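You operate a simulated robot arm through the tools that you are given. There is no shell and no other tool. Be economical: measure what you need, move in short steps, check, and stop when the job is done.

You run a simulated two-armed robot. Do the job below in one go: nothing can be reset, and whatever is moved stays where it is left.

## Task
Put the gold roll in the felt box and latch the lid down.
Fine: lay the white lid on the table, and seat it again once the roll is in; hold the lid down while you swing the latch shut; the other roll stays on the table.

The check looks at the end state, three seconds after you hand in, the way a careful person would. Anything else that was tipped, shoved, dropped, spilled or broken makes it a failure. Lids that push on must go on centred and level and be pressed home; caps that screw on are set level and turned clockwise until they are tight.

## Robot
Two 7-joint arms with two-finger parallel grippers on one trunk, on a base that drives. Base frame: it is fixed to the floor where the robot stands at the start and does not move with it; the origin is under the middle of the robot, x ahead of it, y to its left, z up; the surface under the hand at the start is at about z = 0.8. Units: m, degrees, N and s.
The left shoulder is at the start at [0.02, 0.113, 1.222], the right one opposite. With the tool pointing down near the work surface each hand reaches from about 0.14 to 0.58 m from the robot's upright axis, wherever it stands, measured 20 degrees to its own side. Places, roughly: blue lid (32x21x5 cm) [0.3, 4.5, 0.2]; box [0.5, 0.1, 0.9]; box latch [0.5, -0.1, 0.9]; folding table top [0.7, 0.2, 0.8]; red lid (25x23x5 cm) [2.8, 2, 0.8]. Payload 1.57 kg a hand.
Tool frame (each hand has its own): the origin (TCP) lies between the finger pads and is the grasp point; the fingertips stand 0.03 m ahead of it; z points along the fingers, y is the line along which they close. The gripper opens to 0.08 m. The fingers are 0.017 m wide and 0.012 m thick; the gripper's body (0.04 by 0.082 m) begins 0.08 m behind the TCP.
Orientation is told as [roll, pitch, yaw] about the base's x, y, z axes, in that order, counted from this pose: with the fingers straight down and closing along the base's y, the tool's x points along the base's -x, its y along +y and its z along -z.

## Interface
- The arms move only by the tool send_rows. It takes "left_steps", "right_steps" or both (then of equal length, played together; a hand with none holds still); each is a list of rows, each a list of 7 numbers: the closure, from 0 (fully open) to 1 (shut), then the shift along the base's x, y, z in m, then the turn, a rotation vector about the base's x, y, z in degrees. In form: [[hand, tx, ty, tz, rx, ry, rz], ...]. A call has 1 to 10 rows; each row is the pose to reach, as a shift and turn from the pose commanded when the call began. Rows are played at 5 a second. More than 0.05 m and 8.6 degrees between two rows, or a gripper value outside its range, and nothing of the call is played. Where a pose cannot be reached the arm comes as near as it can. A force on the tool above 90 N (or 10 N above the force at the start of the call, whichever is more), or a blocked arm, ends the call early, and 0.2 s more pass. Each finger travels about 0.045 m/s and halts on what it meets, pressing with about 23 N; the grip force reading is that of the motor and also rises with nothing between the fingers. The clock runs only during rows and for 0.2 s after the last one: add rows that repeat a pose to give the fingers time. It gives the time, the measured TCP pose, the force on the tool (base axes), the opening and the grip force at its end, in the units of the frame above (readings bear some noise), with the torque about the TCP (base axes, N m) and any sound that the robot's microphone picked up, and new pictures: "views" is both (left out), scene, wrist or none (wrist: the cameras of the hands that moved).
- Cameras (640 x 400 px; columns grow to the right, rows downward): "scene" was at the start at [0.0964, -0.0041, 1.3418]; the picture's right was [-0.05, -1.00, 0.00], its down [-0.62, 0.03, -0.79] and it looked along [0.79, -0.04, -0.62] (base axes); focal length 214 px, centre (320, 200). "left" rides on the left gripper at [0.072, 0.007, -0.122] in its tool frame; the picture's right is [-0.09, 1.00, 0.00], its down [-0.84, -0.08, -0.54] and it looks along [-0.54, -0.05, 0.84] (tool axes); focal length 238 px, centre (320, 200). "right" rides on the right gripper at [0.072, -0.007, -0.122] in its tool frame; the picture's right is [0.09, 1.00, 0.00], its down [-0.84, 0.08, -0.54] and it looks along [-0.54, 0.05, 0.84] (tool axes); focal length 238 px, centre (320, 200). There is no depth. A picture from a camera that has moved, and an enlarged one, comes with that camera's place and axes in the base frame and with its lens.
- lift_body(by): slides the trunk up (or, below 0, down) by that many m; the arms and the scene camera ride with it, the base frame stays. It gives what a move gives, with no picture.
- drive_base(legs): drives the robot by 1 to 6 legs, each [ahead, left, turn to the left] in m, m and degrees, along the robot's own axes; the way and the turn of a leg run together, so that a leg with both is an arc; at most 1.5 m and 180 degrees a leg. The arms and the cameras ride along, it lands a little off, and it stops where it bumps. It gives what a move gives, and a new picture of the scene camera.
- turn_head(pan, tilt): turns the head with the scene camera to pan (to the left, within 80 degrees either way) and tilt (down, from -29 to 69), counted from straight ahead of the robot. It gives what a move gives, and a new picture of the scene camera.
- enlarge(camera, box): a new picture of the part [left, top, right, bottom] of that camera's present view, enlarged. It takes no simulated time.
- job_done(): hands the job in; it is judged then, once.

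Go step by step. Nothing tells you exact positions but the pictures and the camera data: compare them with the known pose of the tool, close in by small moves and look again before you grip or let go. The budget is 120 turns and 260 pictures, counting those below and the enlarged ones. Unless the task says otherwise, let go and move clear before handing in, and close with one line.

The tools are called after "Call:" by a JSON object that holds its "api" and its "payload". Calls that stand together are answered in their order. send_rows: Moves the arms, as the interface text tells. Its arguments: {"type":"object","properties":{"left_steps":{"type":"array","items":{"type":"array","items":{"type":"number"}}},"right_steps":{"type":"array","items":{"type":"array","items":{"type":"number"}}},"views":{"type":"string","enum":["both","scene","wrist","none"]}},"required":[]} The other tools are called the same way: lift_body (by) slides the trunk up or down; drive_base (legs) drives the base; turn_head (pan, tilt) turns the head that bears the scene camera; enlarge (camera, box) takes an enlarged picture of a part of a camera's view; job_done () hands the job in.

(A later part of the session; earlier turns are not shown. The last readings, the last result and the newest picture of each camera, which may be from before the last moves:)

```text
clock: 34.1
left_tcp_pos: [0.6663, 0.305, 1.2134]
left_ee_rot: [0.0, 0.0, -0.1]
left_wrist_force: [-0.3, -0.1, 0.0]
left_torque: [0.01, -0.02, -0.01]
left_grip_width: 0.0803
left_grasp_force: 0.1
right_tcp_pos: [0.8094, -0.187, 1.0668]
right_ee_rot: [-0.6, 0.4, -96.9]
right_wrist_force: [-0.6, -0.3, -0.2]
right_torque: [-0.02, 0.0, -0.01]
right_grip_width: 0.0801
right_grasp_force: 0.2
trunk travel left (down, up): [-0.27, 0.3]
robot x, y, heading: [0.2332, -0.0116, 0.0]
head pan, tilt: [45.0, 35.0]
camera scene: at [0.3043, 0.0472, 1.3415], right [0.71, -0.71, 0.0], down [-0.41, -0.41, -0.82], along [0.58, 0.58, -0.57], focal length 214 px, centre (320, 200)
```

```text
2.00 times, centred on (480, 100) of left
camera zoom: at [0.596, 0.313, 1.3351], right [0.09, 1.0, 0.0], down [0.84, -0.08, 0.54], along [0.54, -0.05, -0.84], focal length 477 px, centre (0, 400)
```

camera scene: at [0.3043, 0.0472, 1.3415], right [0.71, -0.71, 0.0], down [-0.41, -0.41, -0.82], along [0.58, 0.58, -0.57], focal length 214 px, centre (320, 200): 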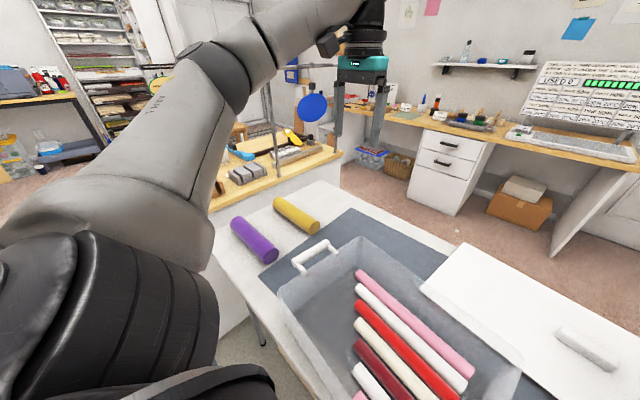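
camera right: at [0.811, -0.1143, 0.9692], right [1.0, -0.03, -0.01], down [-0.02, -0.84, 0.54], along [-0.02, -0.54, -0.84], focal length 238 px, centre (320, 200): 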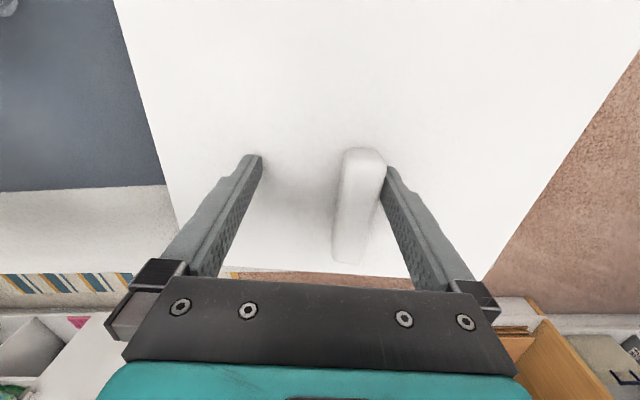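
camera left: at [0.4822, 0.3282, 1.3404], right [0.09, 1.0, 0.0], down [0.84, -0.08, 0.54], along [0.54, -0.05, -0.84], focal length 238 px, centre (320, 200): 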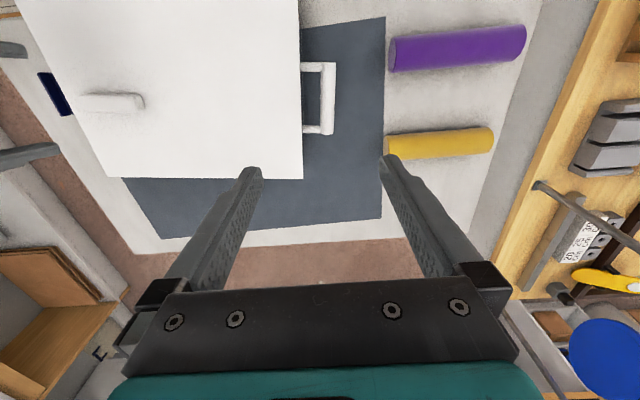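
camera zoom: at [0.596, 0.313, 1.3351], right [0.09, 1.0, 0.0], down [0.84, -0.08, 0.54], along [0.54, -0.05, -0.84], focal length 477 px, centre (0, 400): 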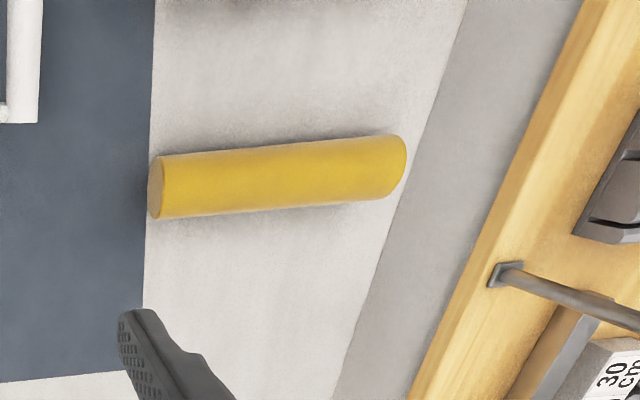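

The gold roll measures about 0.23 m long and 0.058 m across, centred near (0.689, 0.578). I'll pull the right hand back, turn the left hand by 90°, then drive left.

Call:
{"api": "send_rows", "payload": {"right_steps": [[0, -0.03, 0, 0, 0, 0, 0], [0, -0.06, 0, 0, 0, 0, 0], [0, -0.09, 0, 0.01, 0, 0, 0], [0, -0.12, -0.01, 0.02, 0, 0, 0], [0, -0.15, -0.02, 0.03, 0, 0, 0], [0, -0.18, -0.03, 0.04, 0, 0, 0], [0, -0.21, -0.04, 0.05, 0, 0, 0], [0, -0.23, -0.05, 0.06, 0, 0, 0], [0, -0.25, -0.06, 0.07, 0, 0, 0], [0, -0.25, -0.06, 0.07, 0, 0, 0]], "left_steps": [[0, 0, 0, 0, 0, 0, 8.5], [0, 0, 0, -0.01, 0, 0, 17], [0, 0, 0, -0.02, 0, 0, 25.5], [0, 0, 0, -0.03, 0, 0, 34], [0, 0, 0, -0.04, 0, 0, 42.5], [0, 0, 0, -0.05, 0, 0, 51], [0, 0, 0, -0.06, 0, 0, 59.5], [0, 0, 0, -0.07, 0, 0, 68], [0, 0, 0, -0.08, 0, 0, 76.5], [0, 0, 0, -0.09, 0, 0, 85]], "views": "none"}}

Call:
{"api": "drive_base", "payload": {"legs": [[-0.01, 0.28, 0]]}}

Call:
{"api": "enlarge", "payload": {"camera": "left", "box": [0, 0, 640, 400]}}

```text
clock: 36.3
left_tcp_pos: [0.6655, 0.3057, 1.1231]
left_ee_rot: [0.1, 0.0, 85.1]
left_wrist_force: [0.6, 0.5, 0.5]
left_torque: [0.04, 0.01, 0.04]
left_grip_width: 0.0801
left_grasp_force: 0.1
right_tcp_pos: [0.5584, -0.2473, 1.1363]
right_ee_rot: [-0.6, 0.4, -97.0]
right_wrist_force: [0.7, 0.5, -0.1]
right_torque: [-0.03, 0.0, -0.01]
right_grip_width: 0.0799
right_grasp_force: 0.1
right hand out of reach, approached as far as the arm can: row 1, 2
trunk travel left (down, up): [-0.27, 0.3]
robot x, y, heading: [0.23, -0.0149, 0.0]
head pan, tilt: [45.0, 35.0]
```

```text
clock: 38.2
left_tcp_pos: [0.6567, 0.5838, 1.1233]
left_ee_rot: [0.1, 0.1, 84.9]
left_wrist_force: [0.0, 0.7, 0.7]
left_torque: [-0.01, 0.02, 0.01]
left_grip_width: 0.0797
left_grasp_force: 0.1
right_tcp_pos: [0.5477, 0.0322, 1.1372]
right_ee_rot: [-0.6, 0.3, -97.0]
right_wrist_force: [0.3, -0.7, 0.9]
right_torque: [-0.02, 0.01, 0.01]
right_grip_width: 0.0803
right_grasp_force: 0.1
trunk travel left (down, up): [-0.27, 0.3]
robot x, y, heading: [0.2225, 0.2646, 0.0]
head pan, tilt: [45.0, 35.0]
camera scene: at [0.2946, 0.3255, 1.3415], right [0.71, -0.71, 0.0], down [-0.41, -0.41, -0.82], along [0.58, 0.58, -0.57], focal length 214 px, centre (320, 200)
```

scene: 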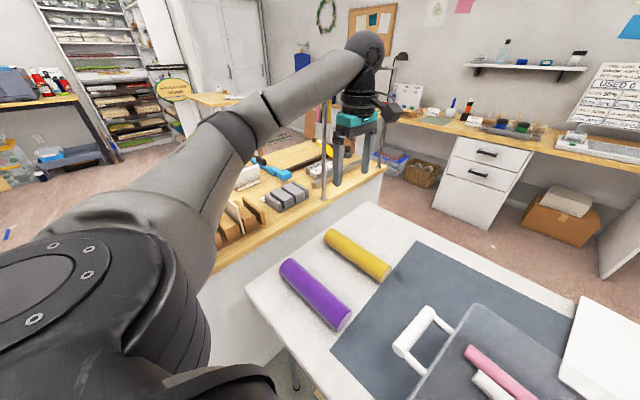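

```text
1.00 times, centred on (320, 200) of left (not enlarged: the box is as wide or as high as the picture)
camera zoom: at [0.6458, 0.5132, 1.2449], right [-0.98, 0.18, 0.0], down [0.15, 0.83, 0.54], along [0.1, 0.53, -0.84], focal length 238 px, centre (320, 200)
```

zoom: 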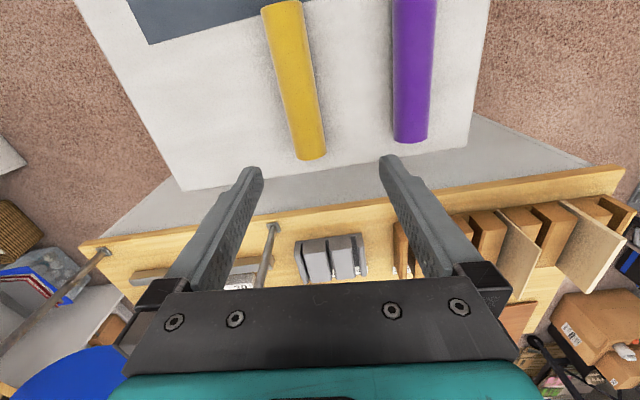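

The roll's axis is at x≈0.688, tilted about 1.5°, and the arm is clear of the rack posts. I'll go down over the roll's middle and check before the final descent.

Call:
{"api": "send_rows", "payload": {"left_steps": [[0, 0.01, -0.005, -0.03, 0, 0, 1.8], [0, 0.02, -0.01, -0.07, 0, 0, 3.5], [0, 0.031, -0.014, -0.11, 0, 0, 3.5], [0, 0.031, -0.014, -0.15, 0, 0, 3.5], [0, 0.031, -0.014, -0.18, 0, 0, 3.5]], "views": "both"}}

```text
clock: 39.4
left_tcp_pos: [0.6883, 0.568, 0.9431]
left_ee_rot: [0.0, 0.0, 88.4]
left_wrist_force: [-0.2, -0.9, 0.3]
left_torque: [0.01, -0.02, 0.06]
left_grip_width: 0.0799
left_grasp_force: 0.1
right_tcp_pos: [0.5489, 0.032, 1.1376]
right_ee_rot: [-0.7, 0.5, -97.0]
right_wrist_force: [0.4, -0.5, -0.6]
right_torque: [0.01, -0.04, 0.02]
right_grip_width: 0.0802
right_grasp_force: 0.1
trunk travel left (down, up): [-0.27, 0.3]
robot x, y, heading: [0.225, 0.2638, 0.0]
head pan, tilt: [45.0, 35.0]
camera scene: at [0.2947, 0.3248, 1.3416], right [0.71, -0.71, 0.0], down [-0.41, -0.41, -0.82], along [0.58, 0.58, -0.57], focal length 214 px, centre (320, 200)
camera left: at [0.6802, 0.4974, 1.0649], right [-0.99, 0.12, 0.0], down [0.1, 0.83, 0.54], along [0.07, 0.54, -0.84], focal length 238 px, centre (320, 200)
```

scene: 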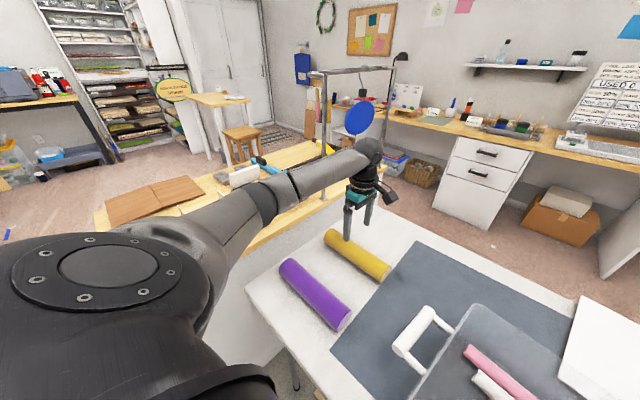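
left: 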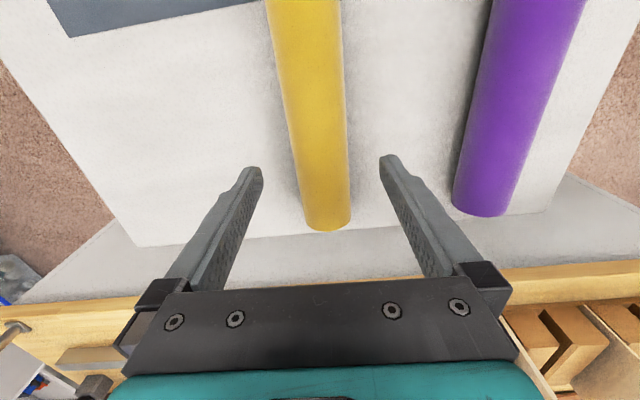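

The roll is centred between the fingers. I'll descend to grasp height and close.

Call:
{"api": "send_rows", "payload": {"left_steps": [[0, 0, 0, -0.03, 0, 0, 0], [0, 0, 0, -0.06, 0, 0, 0], [0, 0, 0, -0.085, 0, 0, 0], [0, 0, 0, -0.1, 0, 0, 0], [0, 0, 0, -0.1, 0, 0, 0]], "views": "both"}}

```text
clock: 40.6
left_tcp_pos: [0.6877, 0.5692, 0.844]
left_ee_rot: [0.0, 0.0, 88.4]
left_wrist_force: [0.0, 0.2, 0.2]
left_torque: [-0.03, -0.02, 0.03]
left_grip_width: 0.08
left_grasp_force: 0.2
right_tcp_pos: [0.5476, 0.0321, 1.1357]
right_ee_rot: [-0.6, 0.4, -96.9]
right_wrist_force: [0.0, -0.1, 0.0]
right_torque: [0.01, 0.0, 0.0]
right_grip_width: 0.08
right_grasp_force: 0.1
trunk travel left (down, up): [-0.27, 0.3]
robot x, y, heading: [0.2202, 0.2635, -0.2]
head pan, tilt: [45.0, 35.0]
camera scene: at [0.2946, 0.3248, 1.3416], right [0.71, -0.71, 0.0], down [-0.41, -0.41, -0.82], along [0.58, 0.58, -0.57], focal length 214 px, centre (320, 200)
camera left: at [0.6802, 0.498, 0.9652], right [-0.99, 0.12, 0.0], down [0.1, 0.83, 0.54], along [0.07, 0.54, -0.84], focal length 238 px, centre (320, 200)
```

scene: 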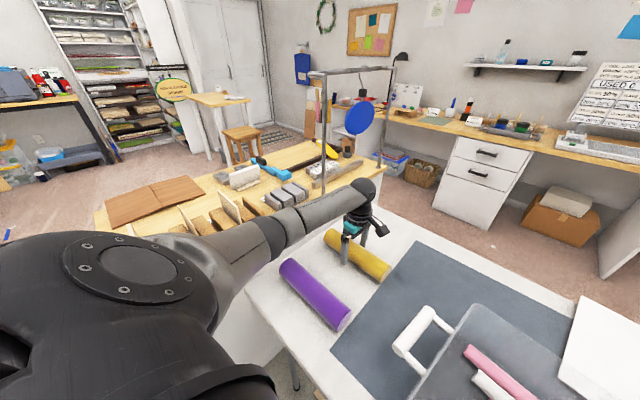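
left: 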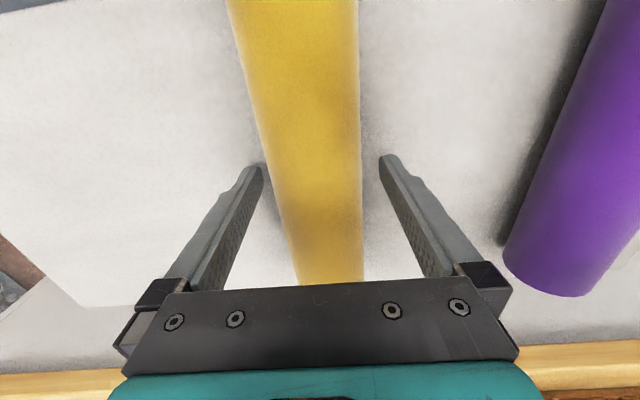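

Nearly centred; I'll shift 4 mm and close.

Call:
{"api": "send_rows", "payload": {"left_steps": [[0, 0.004, 0, -0.002, 0, 0, 0], [0.3, 0.004, 0, -0.002, 0, 0, 0], [1, 0.004, 0, -0.002, 0, 0, 0], [1, 0.004, 0, -0.002, 0, 0, 0], [1, 0.004, 0, -0.002, 0, 0, 0], [1, 0.004, 0, -0.002, 0, 0, 0]], "views": "wrist"}}

```text
clock: 42.0
left_tcp_pos: [0.6917, 0.5689, 0.841]
left_ee_rot: [0.0, 0.1, 88.4]
left_wrist_force: [0.5, 0.5, 2.0]
left_torque: [0.07, -0.04, 0.03]
left_grip_width: 0.0529
left_grasp_force: 23.3
right_tcp_pos: [0.5479, 0.0315, 1.1373]
right_ee_rot: [-0.6, 0.5, -97.0]
right_wrist_force: [0.0, -0.2, 0.0]
right_torque: [0.01, 0.0, 0.0]
right_grip_width: 0.08
right_grasp_force: 0.1
trunk travel left (down, up): [-0.27, 0.3]
robot x, y, heading: [0.2213, 0.2587, -0.1]
head pan, tilt: [45.0, 35.0]
camera left: at [0.6847, 0.498, 0.9636], right [-0.99, 0.12, 0.0], down [0.1, 0.83, 0.54], along [0.07, 0.54, -0.84], focal length 238 px, centre (320, 200)
```

left: 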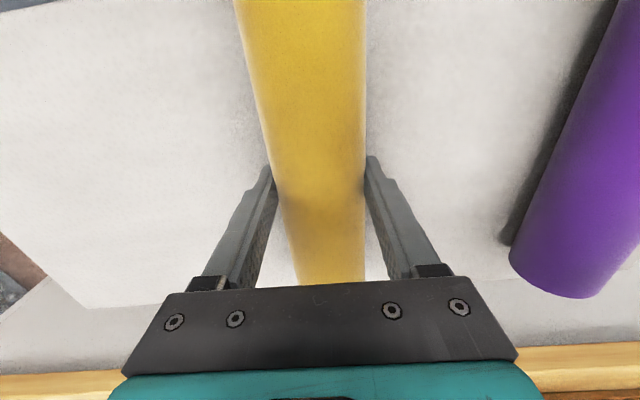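

Gripped at 0.053 m. I'll lift and check that it hangs level.

Call:
{"api": "send_rows", "payload": {"left_steps": [[1, 0, 0, 0.02, 0, 0, 0], [1, 0, 0, 0.05, 0, 0, 0], [1, 0, 0, 0.09, 0, 0, 0], [1, 0, 0, 0.13, 0, 0, 0], [1, 0, 0, 0.17, 0, 0, 0], [1, 0, 0, 0.2, 0, 0, 0]], "views": "both"}}

```text
clock: 43.4
left_tcp_pos: [0.6911, 0.5697, 1.0421]
left_ee_rot: [0.1, 0.0, 88.4]
left_wrist_force: [0.0, 1.3, 0.4]
left_torque: [0.01, -0.02, 0.0]
left_grip_width: 0.0527
left_grasp_force: 23.1
right_tcp_pos: [0.5472, 0.0312, 1.1368]
right_ee_rot: [-0.7, 0.5, -97.0]
right_wrist_force: [0.1, -0.5, -0.2]
right_torque: [0.0, -0.01, -0.03]
right_grip_width: 0.0801
right_grasp_force: 0.1
trunk travel left (down, up): [-0.27, 0.3]
robot x, y, heading: [0.2171, 0.2636, -0.1]
head pan, tilt: [45.0, 35.0]
camera scene: at [0.2944, 0.3248, 1.3416], right [0.71, -0.71, 0.0], down [-0.41, -0.41, -0.82], along [0.58, 0.58, -0.57], focal length 214 px, centre (320, 200)
camera left: at [0.6845, 0.4987, 1.1634], right [-0.99, 0.12, 0.0], down [0.1, 0.83, 0.54], along [0.06, 0.54, -0.84], focal length 238 px, centre (320, 200)
```

scene: 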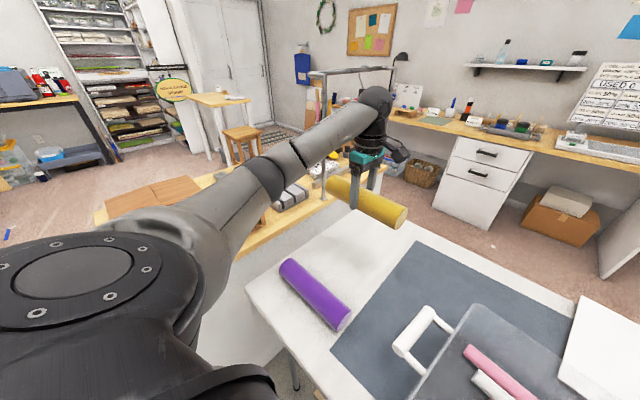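
left: 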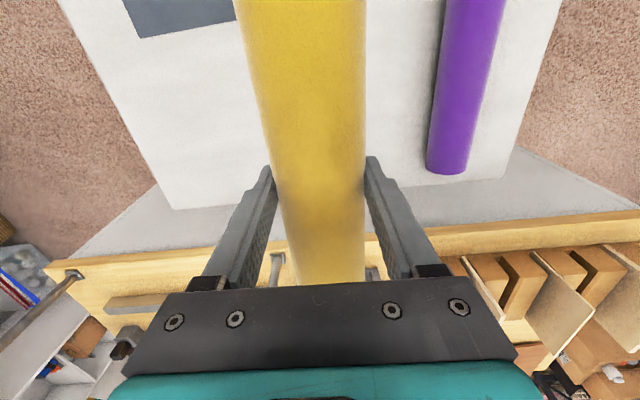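

The roll is light and level. Now I'll drive back in front of the box and look straight into it.

Call:
{"api": "drive_base", "payload": {"legs": [[0, -0.26, 0]]}}

Call:
{"api": "turn_head", "payload": {"pan": 10, "tilt": 55}}

Call:
{"api": "enlarge", "payload": {"camera": "right", "box": [0, 0, 640, 400]}}

Call:
{"api": "enlarge", "payload": {"camera": "left", "box": [0, 0, 640, 400]}}

```text
clock: 45.3
left_tcp_pos: [0.6912, 0.3122, 1.0407]
left_ee_rot: [0.1, 0.0, 88.5]
left_wrist_force: [0.4, -0.5, -1.4]
left_torque: [-0.02, 0.0, 0.03]
left_grip_width: 0.0526
left_grasp_force: 23.6
right_tcp_pos: [0.5486, -0.2269, 1.1362]
right_ee_rot: [-0.6, 0.4, -96.9]
right_wrist_force: [0.4, 0.7, 0.2]
right_torque: [0.02, -0.01, 0.0]
right_grip_width: 0.0803
right_grasp_force: 0.1
trunk travel left (down, up): [-0.27, 0.3]
robot x, y, heading: [0.2238, 0.0069, 0.1]
head pan, tilt: [45.0, 35.0]
camera scene: at [0.2943, 0.0668, 1.3416], right [0.71, -0.71, 0.0], down [-0.41, -0.41, -0.82], along [0.58, 0.58, -0.57], focal length 214 px, centre (320, 200)
```

scene: 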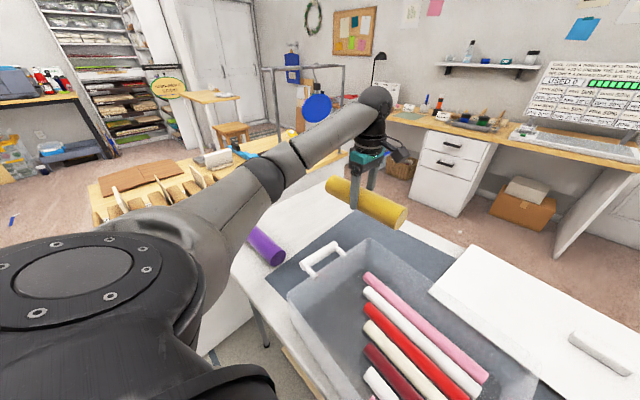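

```text
clock: 46.3
left_tcp_pos: [0.6909, 0.3113, 1.0408]
left_ee_rot: [0.0, 0.1, 88.5]
left_wrist_force: [-0.2, -0.1, -0.2]
left_torque: [-0.02, 0.0, -0.04]
left_grip_width: 0.0529
left_grasp_force: 22.6
right_tcp_pos: [0.5477, -0.2254, 1.1367]
right_ee_rot: [-0.6, 0.5, -96.9]
right_wrist_force: [0.9, 0.6, -0.1]
right_torque: [-0.02, 0.02, 0.0]
right_grip_width: 0.0801
right_grasp_force: 0.1
trunk travel left (down, up): [-0.27, 0.3]
robot x, y, heading: [0.2211, 0.0064, -0.1]
head pan, tilt: [10.0, 55.0]
camera scene: at [0.3031, 0.0179, 1.3134], right [0.17, -0.98, 0.0], down [-0.81, -0.14, -0.57], along [0.57, 0.1, -0.82], focal length 214 px, centre (320, 200)
```

scene: 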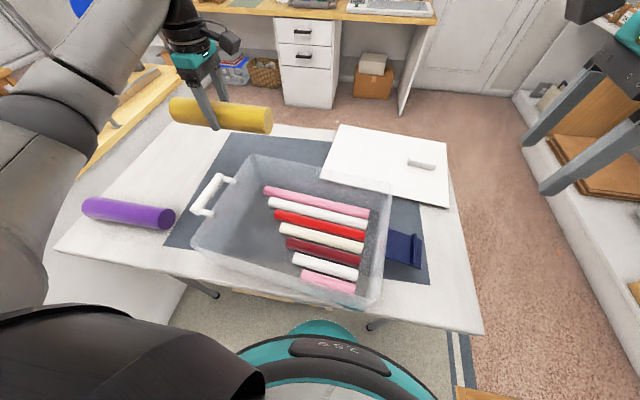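

```text
1.00 times, centred on (320, 200) of right (not enlarged: the box is as wide or as high as the picture)
camera zoom: at [0.5514, -0.1541, 1.2591], right [1.0, -0.03, -0.01], down [-0.02, -0.84, 0.54], along [-0.02, -0.54, -0.84], focal length 238 px, centre (320, 200)
```

zoom: 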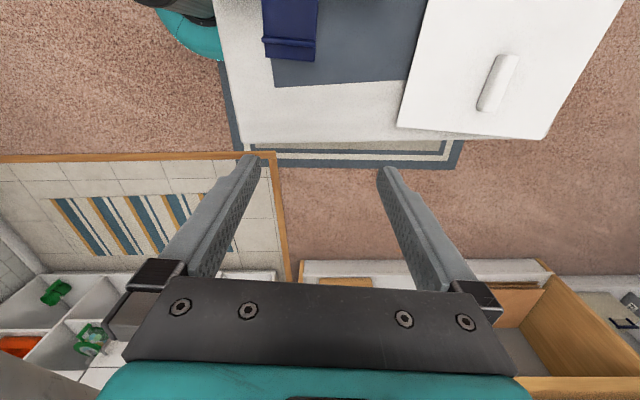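

```text
1.00 times, centred on (320, 200) of left (not enlarged: the box is as wide or as high as the picture)
camera zoom: at [0.6844, 0.242, 1.1631], right [-0.99, 0.12, 0.0], down [0.1, 0.83, 0.54], along [0.06, 0.54, -0.84], focal length 238 px, centre (320, 200)
```

zoom: 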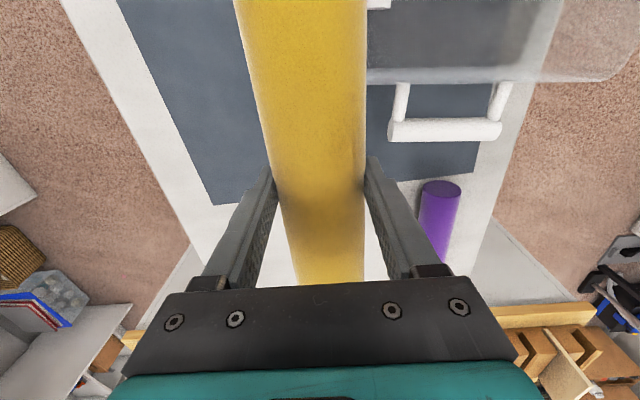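

I'll zoom in to locate the small rolls and the box walls precisely.

Call:
{"api": "enlarge", "payload": {"camera": "scene", "box": [180, 140, 420, 310]}}

```text
2.35 times, centred on (300, 225) of scene
camera zoom: at [0.3031, 0.0179, 1.3134], right [0.17, -0.98, 0.0], down [-0.81, -0.14, -0.57], along [0.57, 0.1, -0.82], focal length 505 px, centre (367, 141)
```

zoom: 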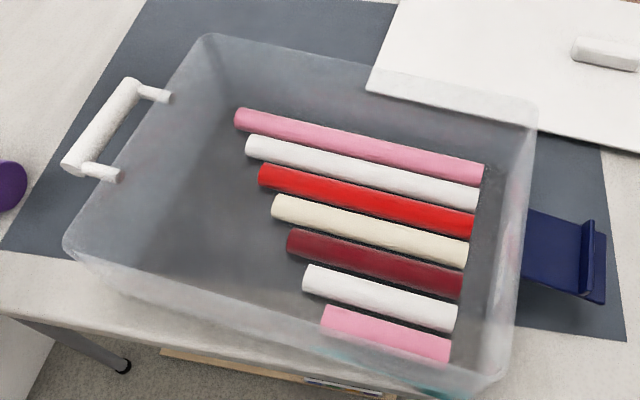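

The grooves between the small rolls are clear. I'll lay the gold roll along the box in the groove between the second and third rolls, near (0.576, 0.07), turned about 5° to match. First I'll move above it.

Call:
{"api": "send_rows", "payload": {"left_steps": [[1, -0.02, -0.04, 0, 0, 0, -0.6], [1, -0.04, -0.08, 0, 0, 0, -1.2], [1, -0.06, -0.12, 0, 0, 0, -1.8], [1, -0.08, -0.16, 0, 0, 0, -2.4], [1, -0.1, -0.2, 0, 0, 0, -3], [1, -0.115, -0.241, 0, 0, 0, -3.4], [1, -0.115, -0.241, -0.03, 0, 0, -3.4], [1, -0.115, -0.241, -0.06, 0, 0, -3.4]], "views": "both"}}

Call:
{"api": "enlarge", "payload": {"camera": "scene", "box": [180, 140, 420, 310]}}

```text
clock: 48.1
left_tcp_pos: [0.577, 0.0735, 0.9815]
left_ee_rot: [0.1, -0.1, 85.1]
left_wrist_force: [-0.1, 0.5, -1.3]
left_torque: [0.03, 0.0, -0.01]
left_grip_width: 0.0527
left_grasp_force: 23.4
right_tcp_pos: [0.5477, -0.2261, 1.1359]
right_ee_rot: [-0.7, 0.4, -96.9]
right_wrist_force: [0.0, -0.7, 1.2]
right_torque: [0.02, 0.0, -0.03]
right_grip_width: 0.0803
right_grasp_force: 0.0
trunk travel left (down, up): [-0.27, 0.3]
robot x, y, heading: [0.2225, 0.0046, -0.2]
head pan, tilt: [10.0, 55.0]
camera scene: at [0.3031, 0.0177, 1.3133], right [0.17, -0.98, 0.0], down [-0.81, -0.14, -0.57], along [0.56, 0.1, -0.82], focal length 214 px, centre (320, 200)
camera left: at [0.5659, 0.0022, 1.1033], right [-0.98, 0.18, 0.0], down [0.15, 0.83, 0.54], along [0.1, 0.53, -0.84], focal length 238 px, centre (320, 200)
```

scene: 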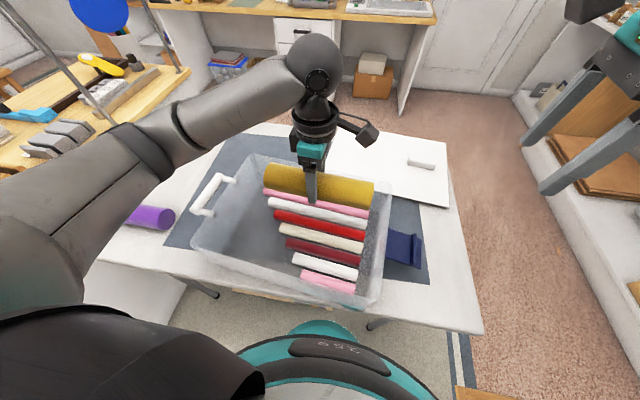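
left: 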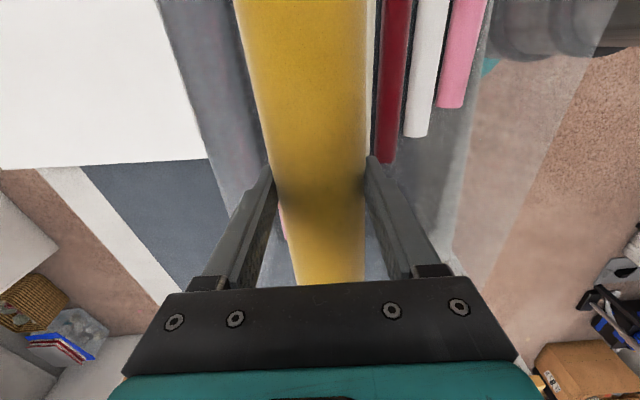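

```text
2.35 times, centred on (300, 225) of scene
camera zoom: at [0.3031, 0.0177, 1.3133], right [0.17, -0.98, 0.0], down [-0.81, -0.14, -0.57], along [0.56, 0.1, -0.82], focal length 505 px, centre (367, 141)
```

zoom: 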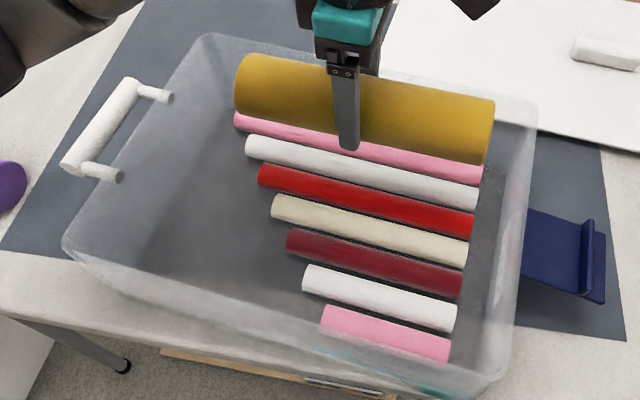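

Aligned. I'll descend in small steps until it touches the rolls below.

Call:
{"api": "send_rows", "payload": {"left_steps": [[1, 0, 0, -0.03, 0, 0, 0], [1, 0, 0, -0.06, 0, 0, 0], [1, 0, 0, -0.085, 0, 0, 0], [1, 0, 0, -0.093, 0, 0, 0], [1, 0, 0, -0.097, 0, 0, 0]], "views": "both"}}

Call:
{"api": "enlarge", "payload": {"camera": "scene", "box": [180, 140, 420, 310]}}

```text
clock: 49.3
left_tcp_pos: [0.577, 0.0705, 0.8834]
left_ee_rot: [0.0, 0.0, 85.2]
left_wrist_force: [0.4, 0.0, -0.3]
left_torque: [-0.02, -0.02, -0.01]
left_grip_width: 0.0527
left_grasp_force: 23.1
right_tcp_pos: [0.5478, -0.2262, 1.1362]
right_ee_rot: [-0.7, 0.4, -96.9]
right_wrist_force: [0.1, 0.5, -0.1]
right_torque: [0.03, 0.0, -0.02]
right_grip_width: 0.08
right_grasp_force: 0.0
trunk travel left (down, up): [-0.27, 0.3]
robot x, y, heading: [0.2225, 0.003, 0.0]
head pan, tilt: [10.0, 55.0]
camera scene: at [0.303, 0.0178, 1.3133], right [0.17, -0.98, 0.0], down [-0.81, -0.14, -0.57], along [0.56, 0.1, -0.82], focal length 214 px, centre (320, 200)
camera left: at [0.5653, 0.0016, 1.006], right [-0.98, 0.18, 0.0], down [0.15, 0.83, 0.54], along [0.1, 0.53, -0.84], focal length 238 px, centre (320, 200)
```

scene: 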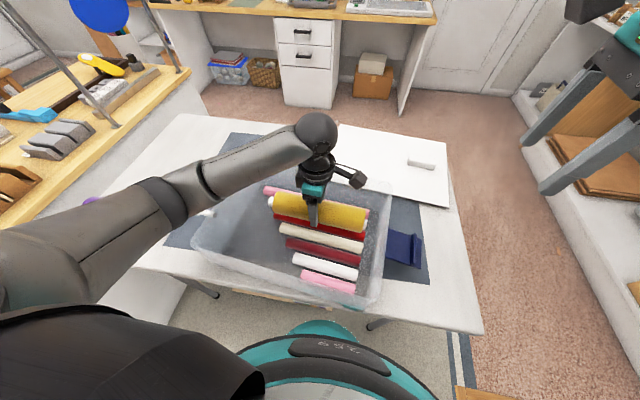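
left: 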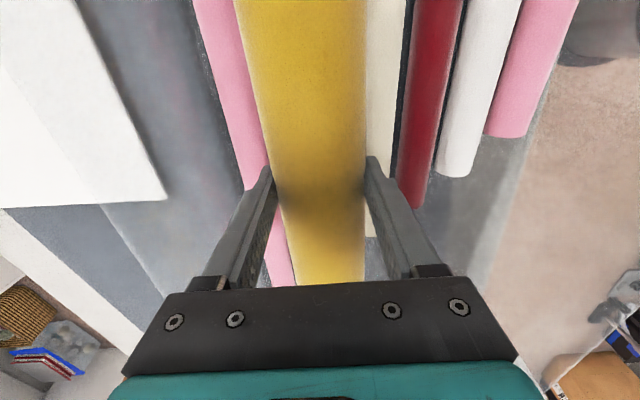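

```text
2.35 times, centred on (300, 225) of scene
camera zoom: at [0.303, 0.0178, 1.3133], right [0.17, -0.98, 0.0], down [-0.81, -0.14, -0.57], along [0.56, 0.1, -0.82], focal length 505 px, centre (367, 141)
```

zoom: 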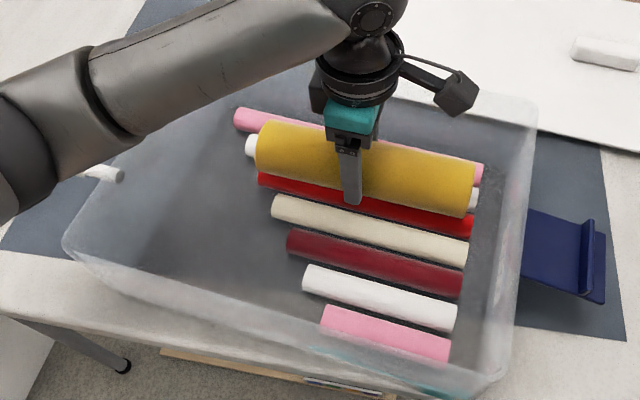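

No contact yet and nicely centred over the groove. I'll go down a few more millimetres.

Call:
{"api": "send_rows", "payload": {"left_steps": [[1, 0, 0, -0.003, 0, 0, 0], [1, 0, 0, -0.006, 0, 0, 0], [1, 0, 0, -0.009, 0, 0, 0]], "views": "none"}}

```text
clock: 50.1
left_tcp_pos: [0.5763, 0.0718, 0.876]
left_ee_rot: [-0.1, 0.0, 85.0]
left_wrist_force: [0.4, -0.4, 6.7]
left_torque: [0.41, 0.03, 0.02]
left_grip_width: 0.0526
left_grasp_force: 23.1
right_tcp_pos: [0.5485, -0.2254, 1.1369]
right_ee_rot: [-0.6, 0.5, -96.9]
right_wrist_force: [-0.4, 0.4, 0.0]
right_torque: [0.02, -0.03, -0.03]
right_grip_width: 0.08
right_grasp_force: 0.0
trunk travel left (down, up): [-0.27, 0.3]
robot x, y, heading: [0.2222, -0.0001, 0.4]
head pan, tilt: [10.0, 55.0]
```

Contact at about 7 N. I'll release slowly with a partial opening.

Call:
{"api": "send_rows", "payload": {"left_steps": [[1, 0, 0, -0.001, 0, 0, 0], [0.3, 0, 0, -0.001, 0, 0, 0], [0.25, 0, 0, -0.001, 0, 0, 0], [0.2, 0, 0, -0.001, 0, 0, 0], [0.1, 0, 0, 0, 0, 0, 0], [0.1, 0, 0, 0, 0, 0, 0]], "views": "both"}}

Call:
{"api": "enlarge", "payload": {"camera": "scene", "box": [180, 140, 420, 310]}}

```text
clock: 51.5
left_tcp_pos: [0.5756, 0.0714, 0.8756]
left_ee_rot: [-0.1, 0.0, 85.0]
left_wrist_force: [0.7, -0.3, 0.1]
left_torque: [0.02, -0.03, -0.04]
left_grip_width: 0.0721
left_grasp_force: 0.1
right_tcp_pos: [0.5478, -0.2252, 1.1367]
right_ee_rot: [-0.6, 0.3, -96.9]
right_wrist_force: [0.2, 0.6, 0.0]
right_torque: [0.01, 0.03, -0.02]
right_grip_width: 0.08
right_grasp_force: 0.0
trunk travel left (down, up): [-0.27, 0.3]
robot x, y, heading: [0.221, 0.0044, 0.0]
head pan, tilt: [10.0, 55.0]
camera scene: at [0.303, 0.0178, 1.3133], right [0.17, -0.98, 0.0], down [-0.81, -0.14, -0.57], along [0.56, 0.1, -0.82], focal length 214 px, centre (320, 200)
camera left: at [0.5649, 0.0015, 0.9972], right [-0.98, 0.18, 0.0], down [0.15, 0.83, 0.54], along [0.1, 0.53, -0.84], focal length 238 px, centre (320, 200)
```

scene: 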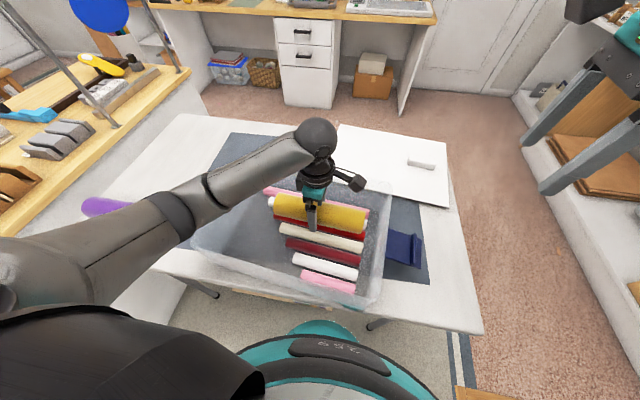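
left: 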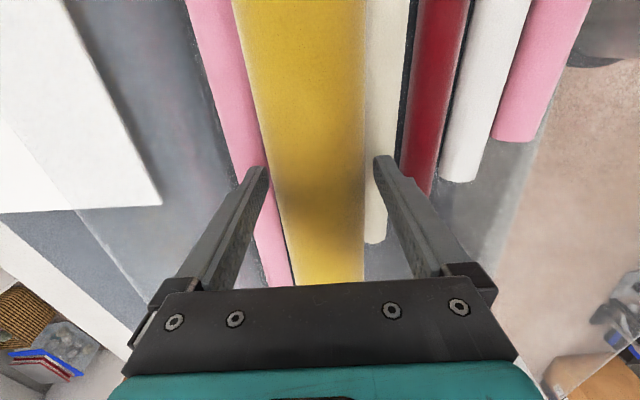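

```text
2.35 times, centred on (300, 225) of scene
camera zoom: at [0.303, 0.0178, 1.3133], right [0.17, -0.98, 0.0], down [-0.81, -0.14, -0.57], along [0.56, 0.1, -0.82], focal length 505 px, centre (367, 141)
```

zoom: 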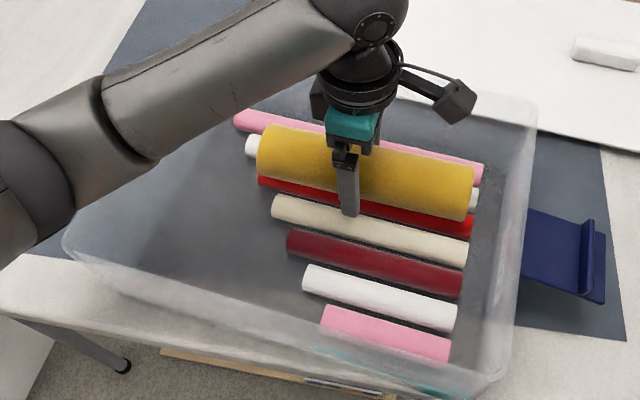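

The gold roll rests stably in the groove. I'll raise the left hand straight up and clear, then go back for the lid with the right hand.

Call:
{"api": "send_rows", "payload": {"left_steps": [[0.1, 0, 0, 0.02, 0, 0, 0], [0.1, 0, 0, 0.06, 0, 0, 0], [0, 0, 0, 0.1, 0, 0, 0], [0, 0, 0, 0.15, 0, 0, 0], [0, 0, 0, 0.2, 0, 0, 0], [0, 0, 0.04, 0.24, 0, 0, 0], [0, -0.02, 0.08, 0.26, 0, 0, 0], [0, -0.04, 0.12, 0.26, 0, 0, 0], [0, -0.06, 0.16, 0.26, 0, 0, 0], [0, -0.08, 0.2, 0.26, 0, 0, 0]], "right_steps": [[0, 0, 0, 0, 0, 0, 0], [0, 0, 0, 0, 0, 0, 0], [0, 0, 0, 0, 0, 0, 0], [0, 0, 0, 0, 0, 0, 0], [0, 0, 0, 0, 0, 0, 0], [0, 0.04, 0.005, -0.02, 0, 0, 0], [0, 0.08, 0.01, -0.04, 0, 0, 0], [0, 0.12, 0.02, -0.06, 0, 0, 0], [0, 0.16, 0.03, -0.07, 0, 0, 0], [0, 0.2, 0.036, -0.08, 0, 0, 0]], "views": "none"}}

Call:
{"api": "drive_base", "payload": {"legs": [[0.015, -0.02, 0]]}}

Call:
{"api": "lift_body", "payload": {"by": -0.11}}

Call:
{"api": "enlarge", "payload": {"camera": "right", "box": [0, 0, 640, 400]}}

Call:
{"api": "enlarge", "payload": {"camera": "scene", "box": [120, 80, 520, 330]}}

```text
refused: row 6 steps farther than a row can; nothing moved
```

```text
clock: 52.3
left_tcp_pos: [0.5919, 0.0523, 0.8743]
left_ee_rot: [0.0, -0.1, 85.1]
left_wrist_force: [0.7, -0.1, -1.2]
left_torque: [0.01, 0.0, 0.0]
left_grip_width: 0.0721
left_grasp_force: 0.1
right_tcp_pos: [0.5636, -0.2468, 1.1358]
right_ee_rot: [-0.7, 0.4, -96.9]
right_wrist_force: [0.8, -0.2, -0.1]
right_torque: [0.01, 0.03, 0.02]
right_grip_width: 0.0799
right_grasp_force: 0.2
trunk travel left (down, up): [-0.27, 0.3]
robot x, y, heading: [0.2354, -0.0161, -0.0]
head pan, tilt: [10.0, 55.0]
camera scene: at [0.3187, -0.0031, 1.3133], right [0.17, -0.98, 0.0], down [-0.81, -0.14, -0.57], along [0.56, 0.1, -0.82], focal length 214 px, centre (320, 200)
```

scene: 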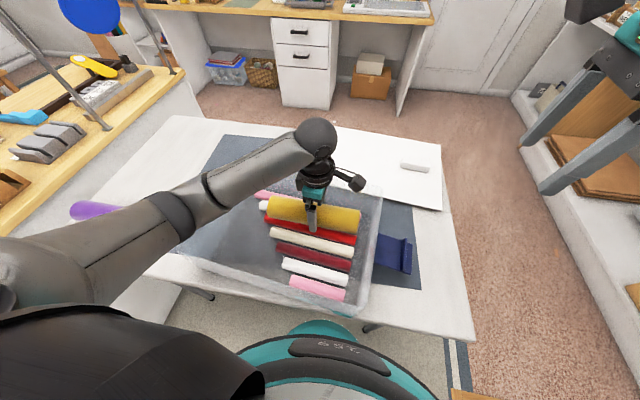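

```text
clock: 52.9
left_tcp_pos: [0.5977, 0.0515, 0.8667]
left_ee_rot: [-1.3, 0.5, 84.8]
left_wrist_force: [-7.9, 0.6, 24.2]
left_torque: [0.28, 1.38, -0.02]
left_grip_width: 0.079
left_grasp_force: 3.8
right_tcp_pos: [0.5623, -0.2448, 1.1122]
right_ee_rot: [-0.6, 0.4, -97.0]
right_wrist_force: [0.7, -0.1, -0.7]
right_torque: [-0.05, 0.07, -0.03]
right_grip_width: 0.0801
right_grasp_force: 0.1
trunk travel left (down, up): [-0.245, 0.325]
robot x, y, heading: [0.234, -0.0191, -0.1]
head pan, tilt: [10.0, 55.0]
stopped: the force on the tool passed its limit at 124 N (the readings are from after the stop); the commanded pose is now the measured one
```

```text
1.00 times, centred on (320, 200) of right (not enlarged: the box is as wide or as high as the picture)
camera zoom: at [0.5662, -0.1739, 1.2344], right [1.0, -0.03, -0.01], down [-0.02, -0.84, 0.53], along [-0.02, -0.53, -0.84], focal length 238 px, centre (320, 200)
```

zoom: 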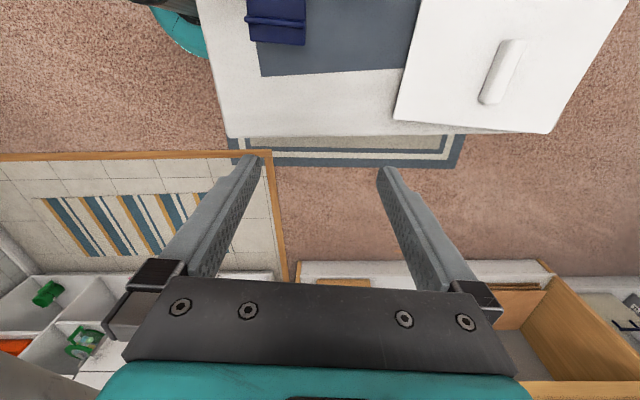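

```text
1.60 times, centred on (320, 205) of scene
camera zoom: at [0.3177, -0.0021, 1.2885], right [0.17, -0.98, 0.0], down [-0.81, -0.14, -0.57], along [0.56, 0.1, -0.82], focal length 343 px, centre (320, 192)
```

zoom: 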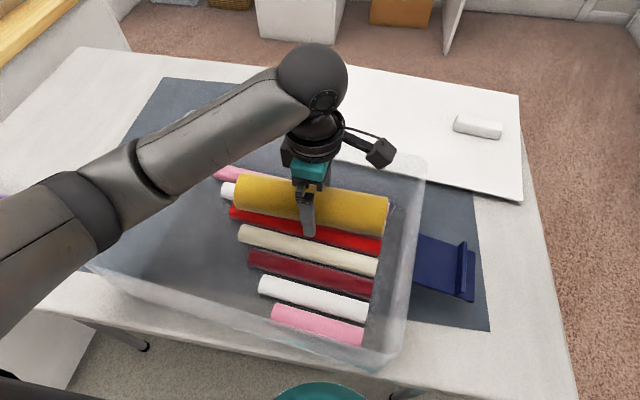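

My multi-move row was refused, but the later calls still ran, so the left hand shifted and pressed down on the rolls inside the box before the force limit stopped it. From here I'll send dependent moves one at a time. I'm raising the left hand straight up now, with its grip unchanged, and then inspecting.

Call:
{"api": "send_rows", "payload": {"left_steps": [[0, 0, 0, 0.005, 0, 0, 0], [0, 0, 0, 0.015, 0, 0, 0], [0, 0, 0, 0.03, 0, 0, 0], [0, 0, 0, 0.06, 0, 0, 0], [0, 0, 0, 0.1, 0, 0, 0], [0, 0, 0, 0.14, 0, 0, 0], [0, 0, 0, 0.18, 0, 0, 0], [0, 0, 0, 0.22, 0, 0, 0]], "views": "both"}}

Call:
{"api": "enlarge", "payload": {"camera": "scene", "box": [180, 150, 400, 320]}}

```text
clock: 54.7
left_tcp_pos: [0.5973, 0.0516, 1.0833]
left_ee_rot: [-1.3, 0.3, 85.0]
left_wrist_force: [0.0, 0.3, -0.1]
left_torque: [-0.01, 0.0, 0.01]
left_grip_width: 0.08
left_grasp_force: 0.2
right_tcp_pos: [0.5641, -0.2454, 1.1119]
right_ee_rot: [-0.7, 0.4, -96.9]
right_wrist_force: [0.3, 0.0, -0.1]
right_torque: [0.02, 0.01, 0.02]
right_grip_width: 0.08
right_grasp_force: 0.1
trunk travel left (down, up): [-0.245, 0.325]
robot x, y, heading: [0.234, -0.0125, 0.1]
head pan, tilt: [10.0, 55.0]
camera scene: at [0.3178, -0.0021, 1.2888], right [0.17, -0.98, 0.0], down [-0.81, -0.14, -0.57], along [0.56, 0.1, -0.82], focal length 214 px, centre (320, 200)
camera left: at [0.5837, -0.0176, 1.2064], right [-0.98, 0.18, -0.02], down [0.14, 0.83, 0.54], along [0.11, 0.53, -0.84], focal length 238 px, centre (320, 200)
```

scene: 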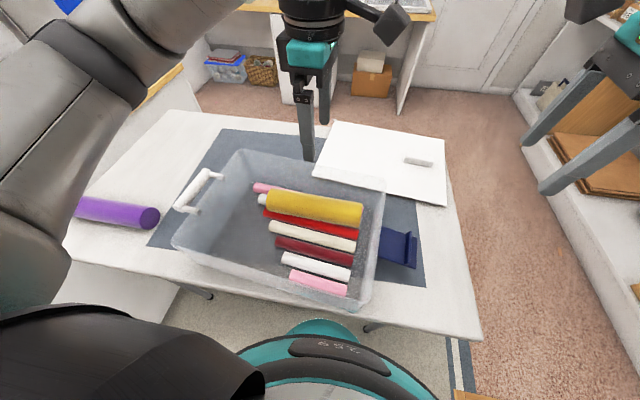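
left: 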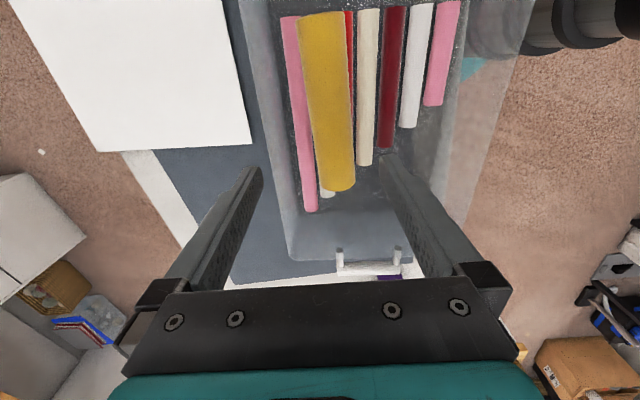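

```text
2.35 times, centred on (290, 235) of scene
camera zoom: at [0.3178, -0.0021, 1.2888], right [0.17, -0.98, 0.0], down [-0.81, -0.14, -0.57], along [0.56, 0.1, -0.82], focal length 505 px, centre (391, 118)
```

zoom: 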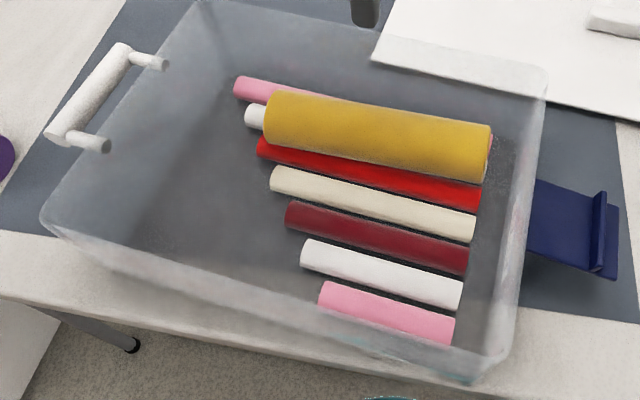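

The gold roll shifted slightly but still lies inside, on top of the back rolls and well below the rim. The box and its contents are otherwise unchanged. Now I'll move the left hand aside and extend the right hand toward the lid handle at about (0.838, -0.195).

Call:
{"api": "send_rows", "payload": {"left_steps": [[0, -0.01, 0.03, 0.02, 0, 0, 0], [0, -0.02, 0.06, 0.04, 0, 0, 0], [0, -0.03, 0.09, 0.06, 0, 0, 0], [0, -0.04, 0.12, 0.08, 0, 0, 0], [0, -0.05, 0.15, 0.1, 0, 0, 0], [0, -0.06, 0.18, 0.12, 0, 0, 0], [0, -0.06, 0.2, 0.12, 0, 0, 0]], "right_steps": [[0, 0.03, 0.005, 0, 0, 0, 0], [0, 0.07, 0.01, 0, 0, 0, 0], [0, 0.11, 0.02, -0.01, 0, 0, 0], [0, 0.15, 0.03, -0.02, 0, 0, 0], [0, 0.19, 0.04, -0.03, 0, 0, 0], [0, 0.22, 0.05, -0.04, 0, 0, 0], [0, 0.235, 0.05, -0.04, 0, 0, 0]], "views": "wrist"}}

```text
clock: 56.3
left_tcp_pos: [0.5374, 0.252, 1.2037]
left_ee_rot: [-1.2, 0.3, 84.9]
left_wrist_force: [-0.1, 0.3, 0.4]
left_torque: [-0.01, 0.01, 0.01]
left_grip_width: 0.0801
left_grasp_force: 0.1
right_tcp_pos: [0.7991, -0.194, 1.0723]
right_ee_rot: [-0.5, 0.3, -96.8]
right_wrist_force: [0.3, 0.1, -0.1]
right_torque: [-0.01, 0.04, 0.02]
right_grip_width: 0.08
right_grasp_force: 0.2
trunk travel left (down, up): [-0.245, 0.325]
robot x, y, heading: [0.2343, -0.0145, 0.0]
head pan, tilt: [10.0, 55.0]
camera right: at [0.8015, -0.1225, 1.1947], right [1.0, -0.03, -0.01], down [-0.02, -0.84, 0.54], along [-0.02, -0.54, -0.84], focal length 238 px, centre (320, 200)
camera left: at [0.5239, 0.1827, 1.3265], right [-0.98, 0.18, -0.02], down [0.14, 0.83, 0.54], along [0.11, 0.53, -0.84], focal length 238 px, centre (320, 200)
```

right: 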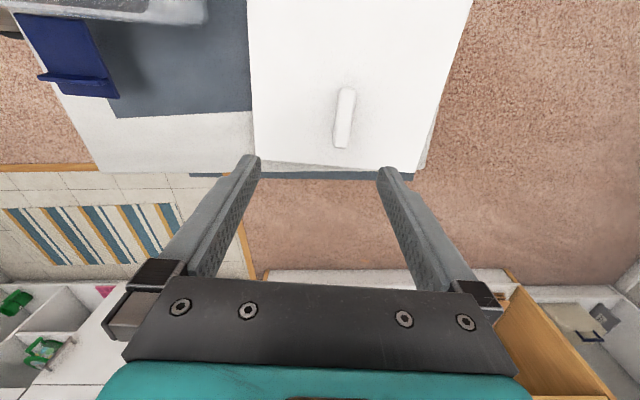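
left: 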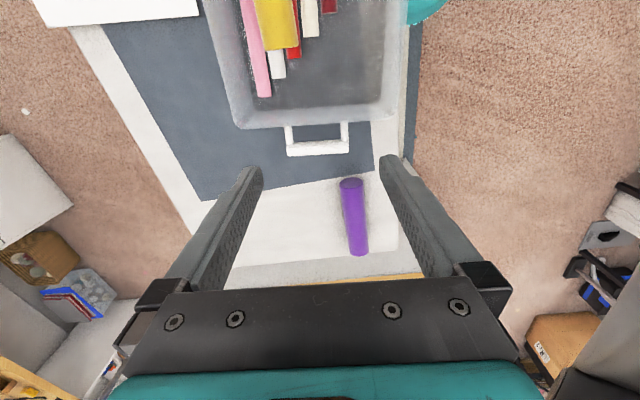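

The handle centre is at about (0.832, -0.21), roughly 35 mm beyond the hand. I'll lower the trunk so the wrist is level with the shoulder, then extend.

Call:
{"api": "lift_body", "payload": {"by": -0.12}}

Call:
{"api": "send_rows", "payload": {"right_steps": [[0, 0.01, 0, 0, 0, 0, 0], [0, 0.02, 0, 0, 0, 0, 0], [0, 0.035, -0.001, 0, 0, 0, 0]], "views": "wrist"}}

```text
clock: 57.8
left_tcp_pos: [0.5369, 0.2508, 1.0835]
left_ee_rot: [-1.2, 0.5, 85.0]
left_wrist_force: [0.7, -0.6, 0.1]
left_torque: [0.03, -0.01, -0.01]
left_grip_width: 0.08
left_grasp_force: 0.1
right_tcp_pos: [0.7979, -0.1945, 0.9524]
right_ee_rot: [-0.6, 0.4, -96.8]
right_wrist_force: [0.1, -0.1, -0.2]
right_torque: [-0.04, -0.01, 0.01]
right_grip_width: 0.0799
right_grasp_force: 0.0
trunk travel left (down, up): [-0.125, 0.445]
robot x, y, heading: [0.2366, -0.0148, -0.0]
head pan, tilt: [10.0, 55.0]
```

```text
clock: 58.6
left_tcp_pos: [0.5375, 0.2516, 1.0842]
left_ee_rot: [-1.2, 0.4, 85.0]
left_wrist_force: [-0.1, 0.2, -0.5]
left_torque: [0.0, -0.02, -0.02]
left_grip_width: 0.0801
left_grasp_force: 0.1
right_tcp_pos: [0.8101, -0.1967, 0.9513]
right_ee_rot: [-0.5, 0.4, -96.9]
right_wrist_force: [0.2, -0.2, -0.4]
right_torque: [-0.01, 0.03, 0.0]
right_grip_width: 0.0802
right_grasp_force: 0.1
right hand out of reach, approached as far as the arm can: row 2, 3
trunk travel left (down, up): [-0.125, 0.445]
robot x, y, heading: [0.2389, -0.0134, 0.3]
head pan, tilt: [10.0, 55.0]
camera right: at [0.8134, -0.125, 1.0742], right [1.0, -0.03, -0.01], down [-0.02, -0.84, 0.54], along [-0.02, -0.54, -0.84], focal length 238 px, centre (320, 200)
```

right: 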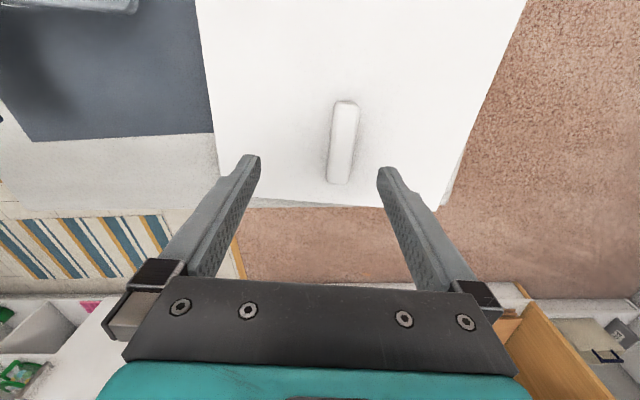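

The arm's reach should improve with the hand lower relative to the shoulder. I'll lower by arm and extend again.

Call:
{"api": "send_rows", "payload": {"right_steps": [[0, 0, 0, -0.03, 0, 0, 0], [0, 0, 0, -0.06, 0, 0, 0], [0, 0.008, 0, -0.06, 0, 0, 0], [0, 0.016, 0.001, -0.06, 0, 0, 0], [0, 0.024, 0.001, -0.06, 0, 0, 0]], "views": "wrist"}}

```text
clock: 59.8
left_tcp_pos: [0.5379, 0.2514, 1.0841]
left_ee_rot: [-1.2, 0.3, 85.0]
left_wrist_force: [0.4, 0.2, 0.8]
left_torque: [0.01, 0.01, -0.01]
left_grip_width: 0.08
left_grasp_force: 0.0
right_tcp_pos: [0.8174, -0.1967, 0.8916]
right_ee_rot: [-0.5, 0.4, -96.9]
right_wrist_force: [0.3, -0.6, 0.0]
right_torque: [0.02, 0.0, -0.01]
right_grip_width: 0.0799
right_grasp_force: 0.1
right hand out of reach, approached as far as the arm can: row 4, 5
trunk travel left (down, up): [-0.125, 0.445]
robot x, y, heading: [0.2325, -0.0128, 0.3]
head pan, tilt: [10.0, 55.0]
camera right: at [0.8198, -0.1255, 1.0146], right [1.0, -0.03, -0.01], down [-0.02, -0.84, 0.54], along [-0.02, -0.54, -0.84], focal length 238 px, centre (320, 200)
```

right: 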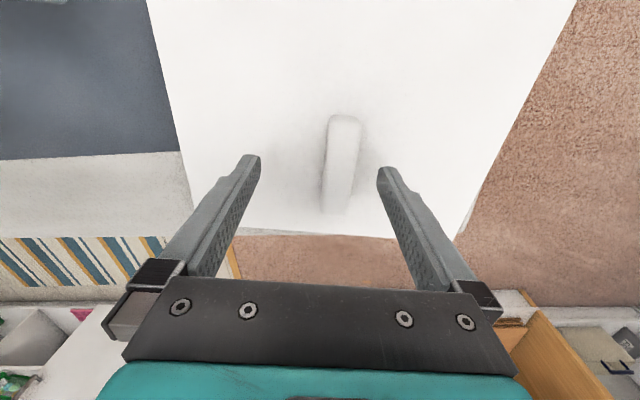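

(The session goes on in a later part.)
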